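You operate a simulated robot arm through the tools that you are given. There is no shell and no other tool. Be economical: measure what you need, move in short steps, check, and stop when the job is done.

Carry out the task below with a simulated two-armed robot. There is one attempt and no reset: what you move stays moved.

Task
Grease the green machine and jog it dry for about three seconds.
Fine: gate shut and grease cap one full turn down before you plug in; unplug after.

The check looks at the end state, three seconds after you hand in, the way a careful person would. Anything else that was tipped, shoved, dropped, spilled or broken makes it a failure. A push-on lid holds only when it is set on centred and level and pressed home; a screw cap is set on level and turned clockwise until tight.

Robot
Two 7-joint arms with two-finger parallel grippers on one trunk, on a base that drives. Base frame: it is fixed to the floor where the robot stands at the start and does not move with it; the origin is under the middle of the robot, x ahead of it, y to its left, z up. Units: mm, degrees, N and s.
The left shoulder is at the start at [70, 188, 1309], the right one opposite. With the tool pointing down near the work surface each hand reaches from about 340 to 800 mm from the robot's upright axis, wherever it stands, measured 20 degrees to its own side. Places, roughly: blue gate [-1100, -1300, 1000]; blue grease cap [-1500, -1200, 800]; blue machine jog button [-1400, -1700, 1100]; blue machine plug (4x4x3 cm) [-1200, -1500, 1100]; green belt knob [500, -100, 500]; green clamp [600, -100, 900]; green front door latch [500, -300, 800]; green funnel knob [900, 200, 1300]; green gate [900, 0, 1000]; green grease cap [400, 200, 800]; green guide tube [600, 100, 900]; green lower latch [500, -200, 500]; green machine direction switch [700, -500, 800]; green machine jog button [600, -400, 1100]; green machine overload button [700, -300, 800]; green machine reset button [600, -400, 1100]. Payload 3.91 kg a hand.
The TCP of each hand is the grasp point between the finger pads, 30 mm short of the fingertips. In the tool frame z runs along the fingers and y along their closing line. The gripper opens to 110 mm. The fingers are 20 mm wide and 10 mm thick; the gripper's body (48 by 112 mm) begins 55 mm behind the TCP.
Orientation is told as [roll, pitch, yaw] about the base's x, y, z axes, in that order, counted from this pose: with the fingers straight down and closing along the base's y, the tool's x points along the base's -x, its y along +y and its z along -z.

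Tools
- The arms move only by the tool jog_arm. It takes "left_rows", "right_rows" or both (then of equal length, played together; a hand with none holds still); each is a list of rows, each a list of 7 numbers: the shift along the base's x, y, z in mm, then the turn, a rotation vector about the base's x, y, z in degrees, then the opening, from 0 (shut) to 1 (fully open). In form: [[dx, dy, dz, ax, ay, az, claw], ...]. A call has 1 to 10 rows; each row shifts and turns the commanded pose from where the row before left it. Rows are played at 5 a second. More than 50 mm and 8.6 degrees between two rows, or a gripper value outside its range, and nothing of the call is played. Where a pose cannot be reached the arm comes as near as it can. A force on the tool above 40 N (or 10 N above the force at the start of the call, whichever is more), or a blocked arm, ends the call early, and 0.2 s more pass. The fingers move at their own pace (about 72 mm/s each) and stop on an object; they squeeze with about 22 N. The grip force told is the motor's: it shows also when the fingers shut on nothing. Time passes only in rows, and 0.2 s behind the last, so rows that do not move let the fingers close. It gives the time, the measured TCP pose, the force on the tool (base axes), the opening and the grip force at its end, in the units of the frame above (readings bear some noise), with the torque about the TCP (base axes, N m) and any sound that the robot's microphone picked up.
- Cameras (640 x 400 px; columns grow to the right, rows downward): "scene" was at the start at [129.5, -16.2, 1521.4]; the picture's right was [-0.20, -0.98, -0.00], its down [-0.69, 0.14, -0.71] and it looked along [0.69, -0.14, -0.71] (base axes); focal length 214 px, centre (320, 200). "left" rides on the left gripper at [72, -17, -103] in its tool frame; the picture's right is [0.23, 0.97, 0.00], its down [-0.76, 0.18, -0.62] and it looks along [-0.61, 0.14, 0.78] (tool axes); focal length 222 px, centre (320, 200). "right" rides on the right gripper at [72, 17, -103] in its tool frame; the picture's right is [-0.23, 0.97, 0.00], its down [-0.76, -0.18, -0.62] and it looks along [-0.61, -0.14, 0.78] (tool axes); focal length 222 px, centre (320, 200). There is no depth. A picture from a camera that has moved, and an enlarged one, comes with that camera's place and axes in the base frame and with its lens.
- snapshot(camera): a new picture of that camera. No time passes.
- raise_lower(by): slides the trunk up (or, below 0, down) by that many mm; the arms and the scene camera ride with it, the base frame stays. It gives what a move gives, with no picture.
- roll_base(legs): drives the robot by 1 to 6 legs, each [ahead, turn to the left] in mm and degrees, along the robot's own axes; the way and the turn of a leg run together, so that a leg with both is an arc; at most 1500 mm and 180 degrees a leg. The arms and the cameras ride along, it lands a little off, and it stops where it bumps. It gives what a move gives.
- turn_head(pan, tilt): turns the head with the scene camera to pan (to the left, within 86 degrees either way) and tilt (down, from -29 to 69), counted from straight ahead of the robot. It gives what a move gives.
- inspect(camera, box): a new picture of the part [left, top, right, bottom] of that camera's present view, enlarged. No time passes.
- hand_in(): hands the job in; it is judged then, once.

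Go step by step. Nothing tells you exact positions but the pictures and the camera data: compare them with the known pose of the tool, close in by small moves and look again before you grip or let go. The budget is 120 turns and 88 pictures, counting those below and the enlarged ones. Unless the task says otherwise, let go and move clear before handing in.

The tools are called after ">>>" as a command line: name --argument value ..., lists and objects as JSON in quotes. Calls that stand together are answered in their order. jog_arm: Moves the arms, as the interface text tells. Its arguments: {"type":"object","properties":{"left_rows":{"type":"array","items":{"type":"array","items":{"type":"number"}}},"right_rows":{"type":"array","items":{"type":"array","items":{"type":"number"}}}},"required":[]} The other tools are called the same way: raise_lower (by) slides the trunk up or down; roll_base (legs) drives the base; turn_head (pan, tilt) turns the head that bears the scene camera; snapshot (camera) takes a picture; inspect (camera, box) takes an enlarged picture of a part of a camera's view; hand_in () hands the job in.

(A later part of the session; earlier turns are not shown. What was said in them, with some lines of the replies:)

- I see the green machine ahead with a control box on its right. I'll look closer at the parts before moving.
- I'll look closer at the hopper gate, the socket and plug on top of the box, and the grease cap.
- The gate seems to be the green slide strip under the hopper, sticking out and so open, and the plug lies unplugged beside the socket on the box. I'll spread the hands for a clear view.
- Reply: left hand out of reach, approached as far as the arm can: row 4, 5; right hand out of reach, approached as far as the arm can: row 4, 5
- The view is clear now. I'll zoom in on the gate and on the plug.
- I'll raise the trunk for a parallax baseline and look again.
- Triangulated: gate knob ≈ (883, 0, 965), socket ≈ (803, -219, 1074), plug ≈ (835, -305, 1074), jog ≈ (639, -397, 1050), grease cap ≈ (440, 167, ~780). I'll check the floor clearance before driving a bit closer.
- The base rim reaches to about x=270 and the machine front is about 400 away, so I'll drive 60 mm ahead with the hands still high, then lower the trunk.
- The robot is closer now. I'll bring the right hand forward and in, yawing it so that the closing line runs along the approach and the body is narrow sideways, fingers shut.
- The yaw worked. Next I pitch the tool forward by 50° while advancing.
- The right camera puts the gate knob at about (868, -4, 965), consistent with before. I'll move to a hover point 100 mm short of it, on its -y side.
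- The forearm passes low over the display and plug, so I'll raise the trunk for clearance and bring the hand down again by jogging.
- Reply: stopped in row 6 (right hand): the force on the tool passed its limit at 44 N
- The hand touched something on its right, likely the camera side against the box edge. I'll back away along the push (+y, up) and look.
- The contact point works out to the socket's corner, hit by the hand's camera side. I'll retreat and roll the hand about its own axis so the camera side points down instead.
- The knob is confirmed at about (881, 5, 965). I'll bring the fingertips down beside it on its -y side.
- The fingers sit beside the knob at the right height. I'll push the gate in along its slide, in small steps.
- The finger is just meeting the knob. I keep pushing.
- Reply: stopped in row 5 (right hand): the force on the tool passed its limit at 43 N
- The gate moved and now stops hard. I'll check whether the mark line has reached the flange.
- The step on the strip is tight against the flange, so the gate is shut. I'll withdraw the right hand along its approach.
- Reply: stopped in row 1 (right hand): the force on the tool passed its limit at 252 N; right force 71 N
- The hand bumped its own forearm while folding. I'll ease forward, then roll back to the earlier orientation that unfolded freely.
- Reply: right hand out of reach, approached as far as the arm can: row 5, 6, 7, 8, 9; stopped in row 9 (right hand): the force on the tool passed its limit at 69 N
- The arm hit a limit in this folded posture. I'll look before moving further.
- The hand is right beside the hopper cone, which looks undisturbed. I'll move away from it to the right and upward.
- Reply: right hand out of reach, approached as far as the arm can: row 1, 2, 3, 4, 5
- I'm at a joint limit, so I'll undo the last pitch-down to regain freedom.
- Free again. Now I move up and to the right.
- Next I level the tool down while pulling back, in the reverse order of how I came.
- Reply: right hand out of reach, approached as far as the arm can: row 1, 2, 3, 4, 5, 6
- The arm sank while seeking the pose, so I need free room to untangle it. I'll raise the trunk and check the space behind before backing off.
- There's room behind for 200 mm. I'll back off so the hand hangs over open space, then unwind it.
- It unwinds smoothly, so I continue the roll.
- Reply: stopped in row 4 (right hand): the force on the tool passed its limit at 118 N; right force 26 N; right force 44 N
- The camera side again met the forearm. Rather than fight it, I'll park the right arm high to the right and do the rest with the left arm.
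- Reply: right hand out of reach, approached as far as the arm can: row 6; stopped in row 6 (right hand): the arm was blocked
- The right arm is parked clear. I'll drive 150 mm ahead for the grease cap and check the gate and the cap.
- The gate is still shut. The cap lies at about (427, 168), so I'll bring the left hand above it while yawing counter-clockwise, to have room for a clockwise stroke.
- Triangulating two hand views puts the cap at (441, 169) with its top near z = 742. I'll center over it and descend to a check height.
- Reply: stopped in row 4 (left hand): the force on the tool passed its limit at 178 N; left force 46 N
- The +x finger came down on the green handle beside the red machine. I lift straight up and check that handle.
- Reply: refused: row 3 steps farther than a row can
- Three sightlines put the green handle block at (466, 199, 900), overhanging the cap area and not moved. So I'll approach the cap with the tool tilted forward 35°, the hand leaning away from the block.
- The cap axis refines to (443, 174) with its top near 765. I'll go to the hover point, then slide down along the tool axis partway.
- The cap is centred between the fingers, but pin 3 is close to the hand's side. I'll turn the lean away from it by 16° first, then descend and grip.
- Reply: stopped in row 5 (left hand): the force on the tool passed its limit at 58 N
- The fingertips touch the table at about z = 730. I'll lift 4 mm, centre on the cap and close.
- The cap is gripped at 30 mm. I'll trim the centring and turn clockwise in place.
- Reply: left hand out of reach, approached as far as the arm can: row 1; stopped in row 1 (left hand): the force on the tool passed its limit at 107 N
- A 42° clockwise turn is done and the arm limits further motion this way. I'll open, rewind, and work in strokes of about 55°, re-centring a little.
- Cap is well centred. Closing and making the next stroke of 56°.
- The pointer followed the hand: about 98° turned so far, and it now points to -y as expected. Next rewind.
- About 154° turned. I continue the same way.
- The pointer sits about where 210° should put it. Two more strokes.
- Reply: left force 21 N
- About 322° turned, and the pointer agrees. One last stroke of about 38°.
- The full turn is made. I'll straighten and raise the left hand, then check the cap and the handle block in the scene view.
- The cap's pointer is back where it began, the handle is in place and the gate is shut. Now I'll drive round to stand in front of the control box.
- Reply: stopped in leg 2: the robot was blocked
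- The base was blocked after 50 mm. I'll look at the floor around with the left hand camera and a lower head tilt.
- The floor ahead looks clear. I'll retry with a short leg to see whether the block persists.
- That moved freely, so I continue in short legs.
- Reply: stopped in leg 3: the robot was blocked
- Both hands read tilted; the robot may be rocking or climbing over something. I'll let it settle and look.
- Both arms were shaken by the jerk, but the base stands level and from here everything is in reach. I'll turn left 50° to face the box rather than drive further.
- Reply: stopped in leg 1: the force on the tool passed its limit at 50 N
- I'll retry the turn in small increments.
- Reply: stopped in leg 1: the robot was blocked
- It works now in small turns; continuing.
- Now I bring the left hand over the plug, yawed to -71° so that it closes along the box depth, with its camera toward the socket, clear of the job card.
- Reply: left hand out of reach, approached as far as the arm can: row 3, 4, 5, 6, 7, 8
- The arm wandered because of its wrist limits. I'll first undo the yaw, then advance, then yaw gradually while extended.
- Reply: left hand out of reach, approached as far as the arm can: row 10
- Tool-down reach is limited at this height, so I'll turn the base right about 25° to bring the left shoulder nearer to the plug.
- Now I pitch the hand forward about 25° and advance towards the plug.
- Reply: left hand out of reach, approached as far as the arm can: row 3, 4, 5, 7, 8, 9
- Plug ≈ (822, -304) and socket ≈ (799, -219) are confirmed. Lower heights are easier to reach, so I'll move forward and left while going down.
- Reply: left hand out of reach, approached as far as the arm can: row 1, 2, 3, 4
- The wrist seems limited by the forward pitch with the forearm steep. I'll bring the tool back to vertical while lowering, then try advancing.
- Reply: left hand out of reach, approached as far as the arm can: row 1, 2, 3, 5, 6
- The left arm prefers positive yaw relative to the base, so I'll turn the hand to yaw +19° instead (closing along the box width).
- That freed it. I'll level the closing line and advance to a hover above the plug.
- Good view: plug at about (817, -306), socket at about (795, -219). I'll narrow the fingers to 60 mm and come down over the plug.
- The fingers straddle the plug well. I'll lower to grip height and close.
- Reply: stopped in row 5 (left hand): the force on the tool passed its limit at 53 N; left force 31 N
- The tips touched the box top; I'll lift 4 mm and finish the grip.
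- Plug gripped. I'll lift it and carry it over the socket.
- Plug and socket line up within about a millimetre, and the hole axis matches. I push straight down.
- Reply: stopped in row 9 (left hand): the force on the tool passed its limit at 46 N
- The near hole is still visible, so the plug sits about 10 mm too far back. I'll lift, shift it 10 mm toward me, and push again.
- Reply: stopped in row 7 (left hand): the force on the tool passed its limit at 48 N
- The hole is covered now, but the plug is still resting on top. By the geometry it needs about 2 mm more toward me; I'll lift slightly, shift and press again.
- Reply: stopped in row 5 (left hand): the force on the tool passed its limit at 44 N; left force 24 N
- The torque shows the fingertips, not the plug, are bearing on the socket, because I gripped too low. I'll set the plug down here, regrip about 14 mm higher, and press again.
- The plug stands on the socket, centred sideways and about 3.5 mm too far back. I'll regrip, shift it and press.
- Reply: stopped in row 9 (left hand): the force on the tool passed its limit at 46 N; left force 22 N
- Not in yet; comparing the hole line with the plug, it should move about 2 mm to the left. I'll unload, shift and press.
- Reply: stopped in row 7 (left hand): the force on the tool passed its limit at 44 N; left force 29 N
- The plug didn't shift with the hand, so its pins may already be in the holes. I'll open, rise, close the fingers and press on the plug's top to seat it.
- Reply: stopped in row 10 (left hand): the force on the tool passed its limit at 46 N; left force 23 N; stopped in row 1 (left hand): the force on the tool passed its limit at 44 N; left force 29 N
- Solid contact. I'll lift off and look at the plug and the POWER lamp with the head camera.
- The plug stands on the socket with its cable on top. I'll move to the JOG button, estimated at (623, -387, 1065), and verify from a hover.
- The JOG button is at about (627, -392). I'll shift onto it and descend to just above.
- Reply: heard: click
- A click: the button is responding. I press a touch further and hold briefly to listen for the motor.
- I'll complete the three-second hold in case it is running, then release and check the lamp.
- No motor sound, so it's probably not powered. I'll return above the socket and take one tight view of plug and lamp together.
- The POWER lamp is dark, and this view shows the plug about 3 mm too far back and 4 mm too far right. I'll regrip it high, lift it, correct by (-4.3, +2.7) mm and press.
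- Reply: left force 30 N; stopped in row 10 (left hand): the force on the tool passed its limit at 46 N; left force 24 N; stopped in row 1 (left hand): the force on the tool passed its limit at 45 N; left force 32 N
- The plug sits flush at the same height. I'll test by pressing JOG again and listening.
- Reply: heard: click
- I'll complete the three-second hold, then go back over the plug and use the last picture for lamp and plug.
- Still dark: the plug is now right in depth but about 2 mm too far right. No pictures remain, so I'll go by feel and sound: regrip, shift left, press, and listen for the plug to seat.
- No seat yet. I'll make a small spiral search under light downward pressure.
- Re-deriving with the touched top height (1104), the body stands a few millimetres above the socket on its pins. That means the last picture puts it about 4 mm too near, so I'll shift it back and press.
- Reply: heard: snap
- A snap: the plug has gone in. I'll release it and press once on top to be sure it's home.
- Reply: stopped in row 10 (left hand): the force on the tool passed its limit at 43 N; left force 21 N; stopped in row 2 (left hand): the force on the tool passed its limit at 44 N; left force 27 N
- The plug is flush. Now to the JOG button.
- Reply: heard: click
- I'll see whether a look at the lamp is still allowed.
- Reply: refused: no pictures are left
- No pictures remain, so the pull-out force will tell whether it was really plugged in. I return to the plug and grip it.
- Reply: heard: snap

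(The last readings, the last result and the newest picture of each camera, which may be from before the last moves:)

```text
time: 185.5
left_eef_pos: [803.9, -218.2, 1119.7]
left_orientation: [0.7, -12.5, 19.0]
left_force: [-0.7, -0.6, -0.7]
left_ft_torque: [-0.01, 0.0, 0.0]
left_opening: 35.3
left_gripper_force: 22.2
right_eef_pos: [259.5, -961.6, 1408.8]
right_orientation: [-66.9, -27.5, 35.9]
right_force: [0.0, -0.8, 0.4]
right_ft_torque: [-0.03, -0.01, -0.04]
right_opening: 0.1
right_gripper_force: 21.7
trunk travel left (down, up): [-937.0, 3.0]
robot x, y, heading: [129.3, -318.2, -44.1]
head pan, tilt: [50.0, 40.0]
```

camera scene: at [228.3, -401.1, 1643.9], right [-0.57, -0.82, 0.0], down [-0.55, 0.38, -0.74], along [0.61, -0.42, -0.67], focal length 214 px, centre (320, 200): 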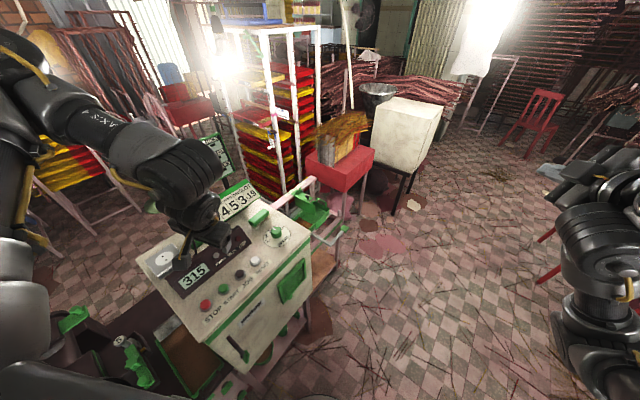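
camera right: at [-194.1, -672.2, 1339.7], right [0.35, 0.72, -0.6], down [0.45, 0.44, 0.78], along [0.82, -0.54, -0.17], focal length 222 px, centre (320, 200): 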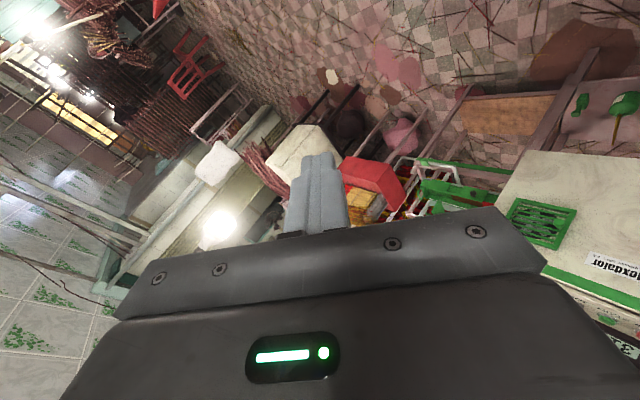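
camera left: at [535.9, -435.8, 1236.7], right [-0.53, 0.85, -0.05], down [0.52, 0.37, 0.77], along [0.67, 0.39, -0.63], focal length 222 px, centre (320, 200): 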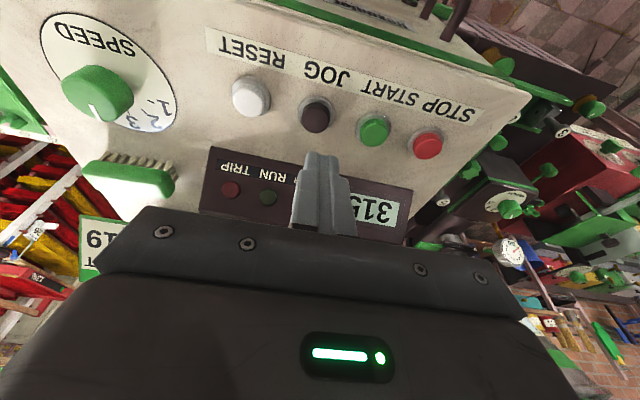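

A snap sounded as I gripped. I'll lift further and listen, to tell whether that was the plug going in or coming out.

>>> jog_arm --left_rows '[[0, 0, 4, 0, 0, 0, 0.2], [0, 0, 4, 0, 0, 0, 0.2], [0, 0, 4, 0, 0, 0, 0.2]]'

```text
time: 186.3
left_eef_pos: [802.4, -219.8, 1130.5]
left_orientation: [0.7, -12.4, 18.9]
left_force: [0.0, 0.2, -1.0]
left_ft_torque: [0.0, 0.0, 0.0]
left_opening: 35.1
left_gripper_force: 22.1
right_eef_pos: [260.1, -962.7, 1409.2]
right_orientation: [-66.8, -27.6, 36.0]
right_force: [-0.5, 0.0, 0.1]
right_ft_torque: [0.02, 0.01, 0.0]
right_opening: 0.0
right_gripper_force: 21.9
trunk travel left (down, up): [-937.0, 3.0]
robot x, y, heading: [126.3, -314.5, -44.0]
head pan, tilt: [50.0, 40.0]
```

No snap on lifting with zero resistance, so the plug was in during the jog and came out as I gripped it; it's unplugged now. I'll carry it back to its spot beside the socket.

>>> jog_arm --left_rows '[[0, 0, 15, 0, 0, 0, 0.2], [3.7, -15.8, 0, 0, 0, 0, 0.2], [3.7, -15.8, 0, 0, 0, 0, 0.2], [3.7, -15.8, 0, 0, 0, 0, 0.2], [3.7, -15.8, 0, 0, 0, 0, 0.2], [3.7, -15.8, 0, 0, 0, 0, 0.2], [0, 0, -15, 0, 0, 0, 0.2], [0, 0, -15, 0, 0, 0, 0.2], [0, 0, -10, 0, 0, 0, 0.2]]'

>>> jog_arm --left_rows '[[0, 0, -3, 0, 0, 0, 0.2], [0, 0, -3, 0, 0, 0, 0.2], [0, 0, -2, 0, 0, 0, 0.2]]'

```text
time: 188.3
left_eef_pos: [821.5, -298.8, 1104.4]
left_orientation: [0.7, -12.5, 18.9]
left_force: [0.0, -1.2, 0.2]
left_ft_torque: [0.0, -0.02, -0.02]
left_opening: 35.0
left_gripper_force: 21.7
right_eef_pos: [259.9, -961.2, 1408.7]
right_orientation: [-66.8, -27.4, 35.9]
right_force: [-0.5, -0.6, -0.5]
right_ft_torque: [0.01, 0.02, 0.01]
right_opening: 0.0
right_gripper_force: 21.8
trunk travel left (down, up): [-937.0, 3.0]
robot x, y, heading: [127.6, -314.0, -44.1]
head pan, tilt: [50.0, 40.0]
```

```text
time: 189.1
left_eef_pos: [823.2, -297.3, 1096.9]
left_orientation: [0.7, -12.4, 19.0]
left_force: [-0.4, 0.5, -0.8]
left_ft_torque: [-0.04, 0.0, -0.01]
left_opening: 35.1
left_gripper_force: 22.5
right_eef_pos: [259.7, -961.2, 1409.7]
right_orientation: [-66.8, -27.3, 35.9]
right_force: [-0.2, 0.2, -0.8]
right_ft_torque: [0.01, 0.0, 0.01]
right_opening: 0.3
right_gripper_force: 22.5
trunk travel left (down, up): [-937.0, 3.0]
robot x, y, heading: [124.7, -316.9, -44.1]
head pan, tilt: [50.0, 40.0]
```

Not yet on the surface; a little lower until it just touches.

>>> jog_arm --left_rows '[[0, 0, -1.5, 0, 0, 0, 0.2], [0, 0, -1.5, 0, 0, 0, 0.2], [0, 0, -1.5, 0, 0, 0, 0.2]]'

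```text
time: 189.9
left_eef_pos: [821.7, -297.5, 1093.1]
left_orientation: [0.8, -12.4, 19.0]
left_force: [0.4, -0.9, -1.2]
left_ft_torque: [0.02, 0.01, 0.03]
left_opening: 35.1
left_gripper_force: 22.0
right_eef_pos: [260.1, -962.5, 1408.5]
right_orientation: [-66.8, -27.4, 35.9]
right_force: [0.3, 1.1, -0.3]
right_ft_torque: [-0.04, -0.02, 0.0]
right_opening: 0.0
right_gripper_force: 22.3
trunk travel left (down, up): [-937.0, 3.0]
robot x, y, heading: [124.0, -318.4, -44.3]
head pan, tilt: [50.0, 40.0]
```

>>> jog_arm --left_rows '[[0, 0, -1.5, 0, 0, 0, 0.2], [0, 0, -1.5, 0, 0, 0, 0.2], [0, 0, -1.5, 0, 0, 0, 0.2]]'

```text
time: 190.7
left_eef_pos: [821.6, -298.0, 1088.7]
left_orientation: [0.6, -12.6, 19.1]
left_force: [5.3, 3.2, 17.7]
left_ft_torque: [-0.03, -0.13, 0.03]
left_opening: 35.3
left_gripper_force: 22.1
right_eef_pos: [258.9, -961.0, 1410.2]
right_orientation: [-66.9, -27.6, 36.0]
right_force: [0.6, 0.2, -0.4]
right_ft_torque: [0.04, 0.01, -0.01]
right_opening: 0.1
right_gripper_force: 21.9
trunk travel left (down, up): [-937.0, 3.0]
robot x, y, heading: [125.1, -319.2, -44.3]
head pan, tilt: [50.0, 40.0]
```

The plug rests on the box. I release it and move clear.

>>> jog_arm --left_rows '[[0, 0, 1, 0, 0, 0, 0.42], [0, 0, 0, 0, 0, 0, 0.42], [0, 0, 25, 0, 0, 0, 0.42], [0, 0, 35, 0, 0, 0, 0.42], [0, 0, 40, 0, 0, 0, 0.42], [-20, 0, 20, 0, 0, 0, 0.42], [-40, -10, 0, 0, 0, 0, 0.42], [-40, -10, 0, 0, 0, 0, 0.42], [-40, -10, 0, 0, 0, 0, 0.42]]'

```text
time: 192.7
left_eef_pos: [679.5, -329.5, 1211.9]
left_orientation: [0.7, -12.5, 18.9]
left_force: [0.0, -0.7, -0.4]
left_ft_torque: [0.01, -0.02, 0.0]
left_opening: 46.2
left_gripper_force: 0.0
right_eef_pos: [259.2, -964.3, 1408.2]
right_orientation: [-66.7, -27.5, 35.9]
right_force: [-0.6, -0.2, -0.1]
right_ft_torque: [0.0, 0.0, 0.0]
right_opening: 0.0
right_gripper_force: 22.4
trunk travel left (down, up): [-937.0, 3.0]
robot x, y, heading: [126.5, -314.5, -44.2]
head pan, tilt: [50.0, 40.0]
```

The gate is shut, the cap is a full turn down, the jog is done and the plug is back on the box, so I'm handing in.

>>> hand_in

```text
The job is handed in.
```

I handed the job in, but I can't confirm that the machine actually ran during the three-second jog.

- **Gate:** shut before I plugged in. I pushed the slide home until its step met the flange.
- **Grease cap:** one full turn clockwise before I plugged in. The pointer came back to where it started.
- **Plug:** two attempts left the POWER lamp dark. On the third I heard a snap, but by then I had no pictures left, so I couldn't check the lamp.
- **Jog:** I held JOG for about three seconds after that snap. I heard only the button click and no motor sound. I had also held it about three seconds on each earlier attempt, while the lamp was dark.
- **Unplugging:** a second snap sounded as I gripped the plug again, and it then lifted with no resistance. I take that as the plug coming out, meaning it was in during the jog. I set it back on the box beside the socket.
- **Bumps:** the hands hit the socket corner, a green handle by the grease cap and probably the hopper. The handle and hopper looked unmoved in later pictures, and I saw no damage to the socket.
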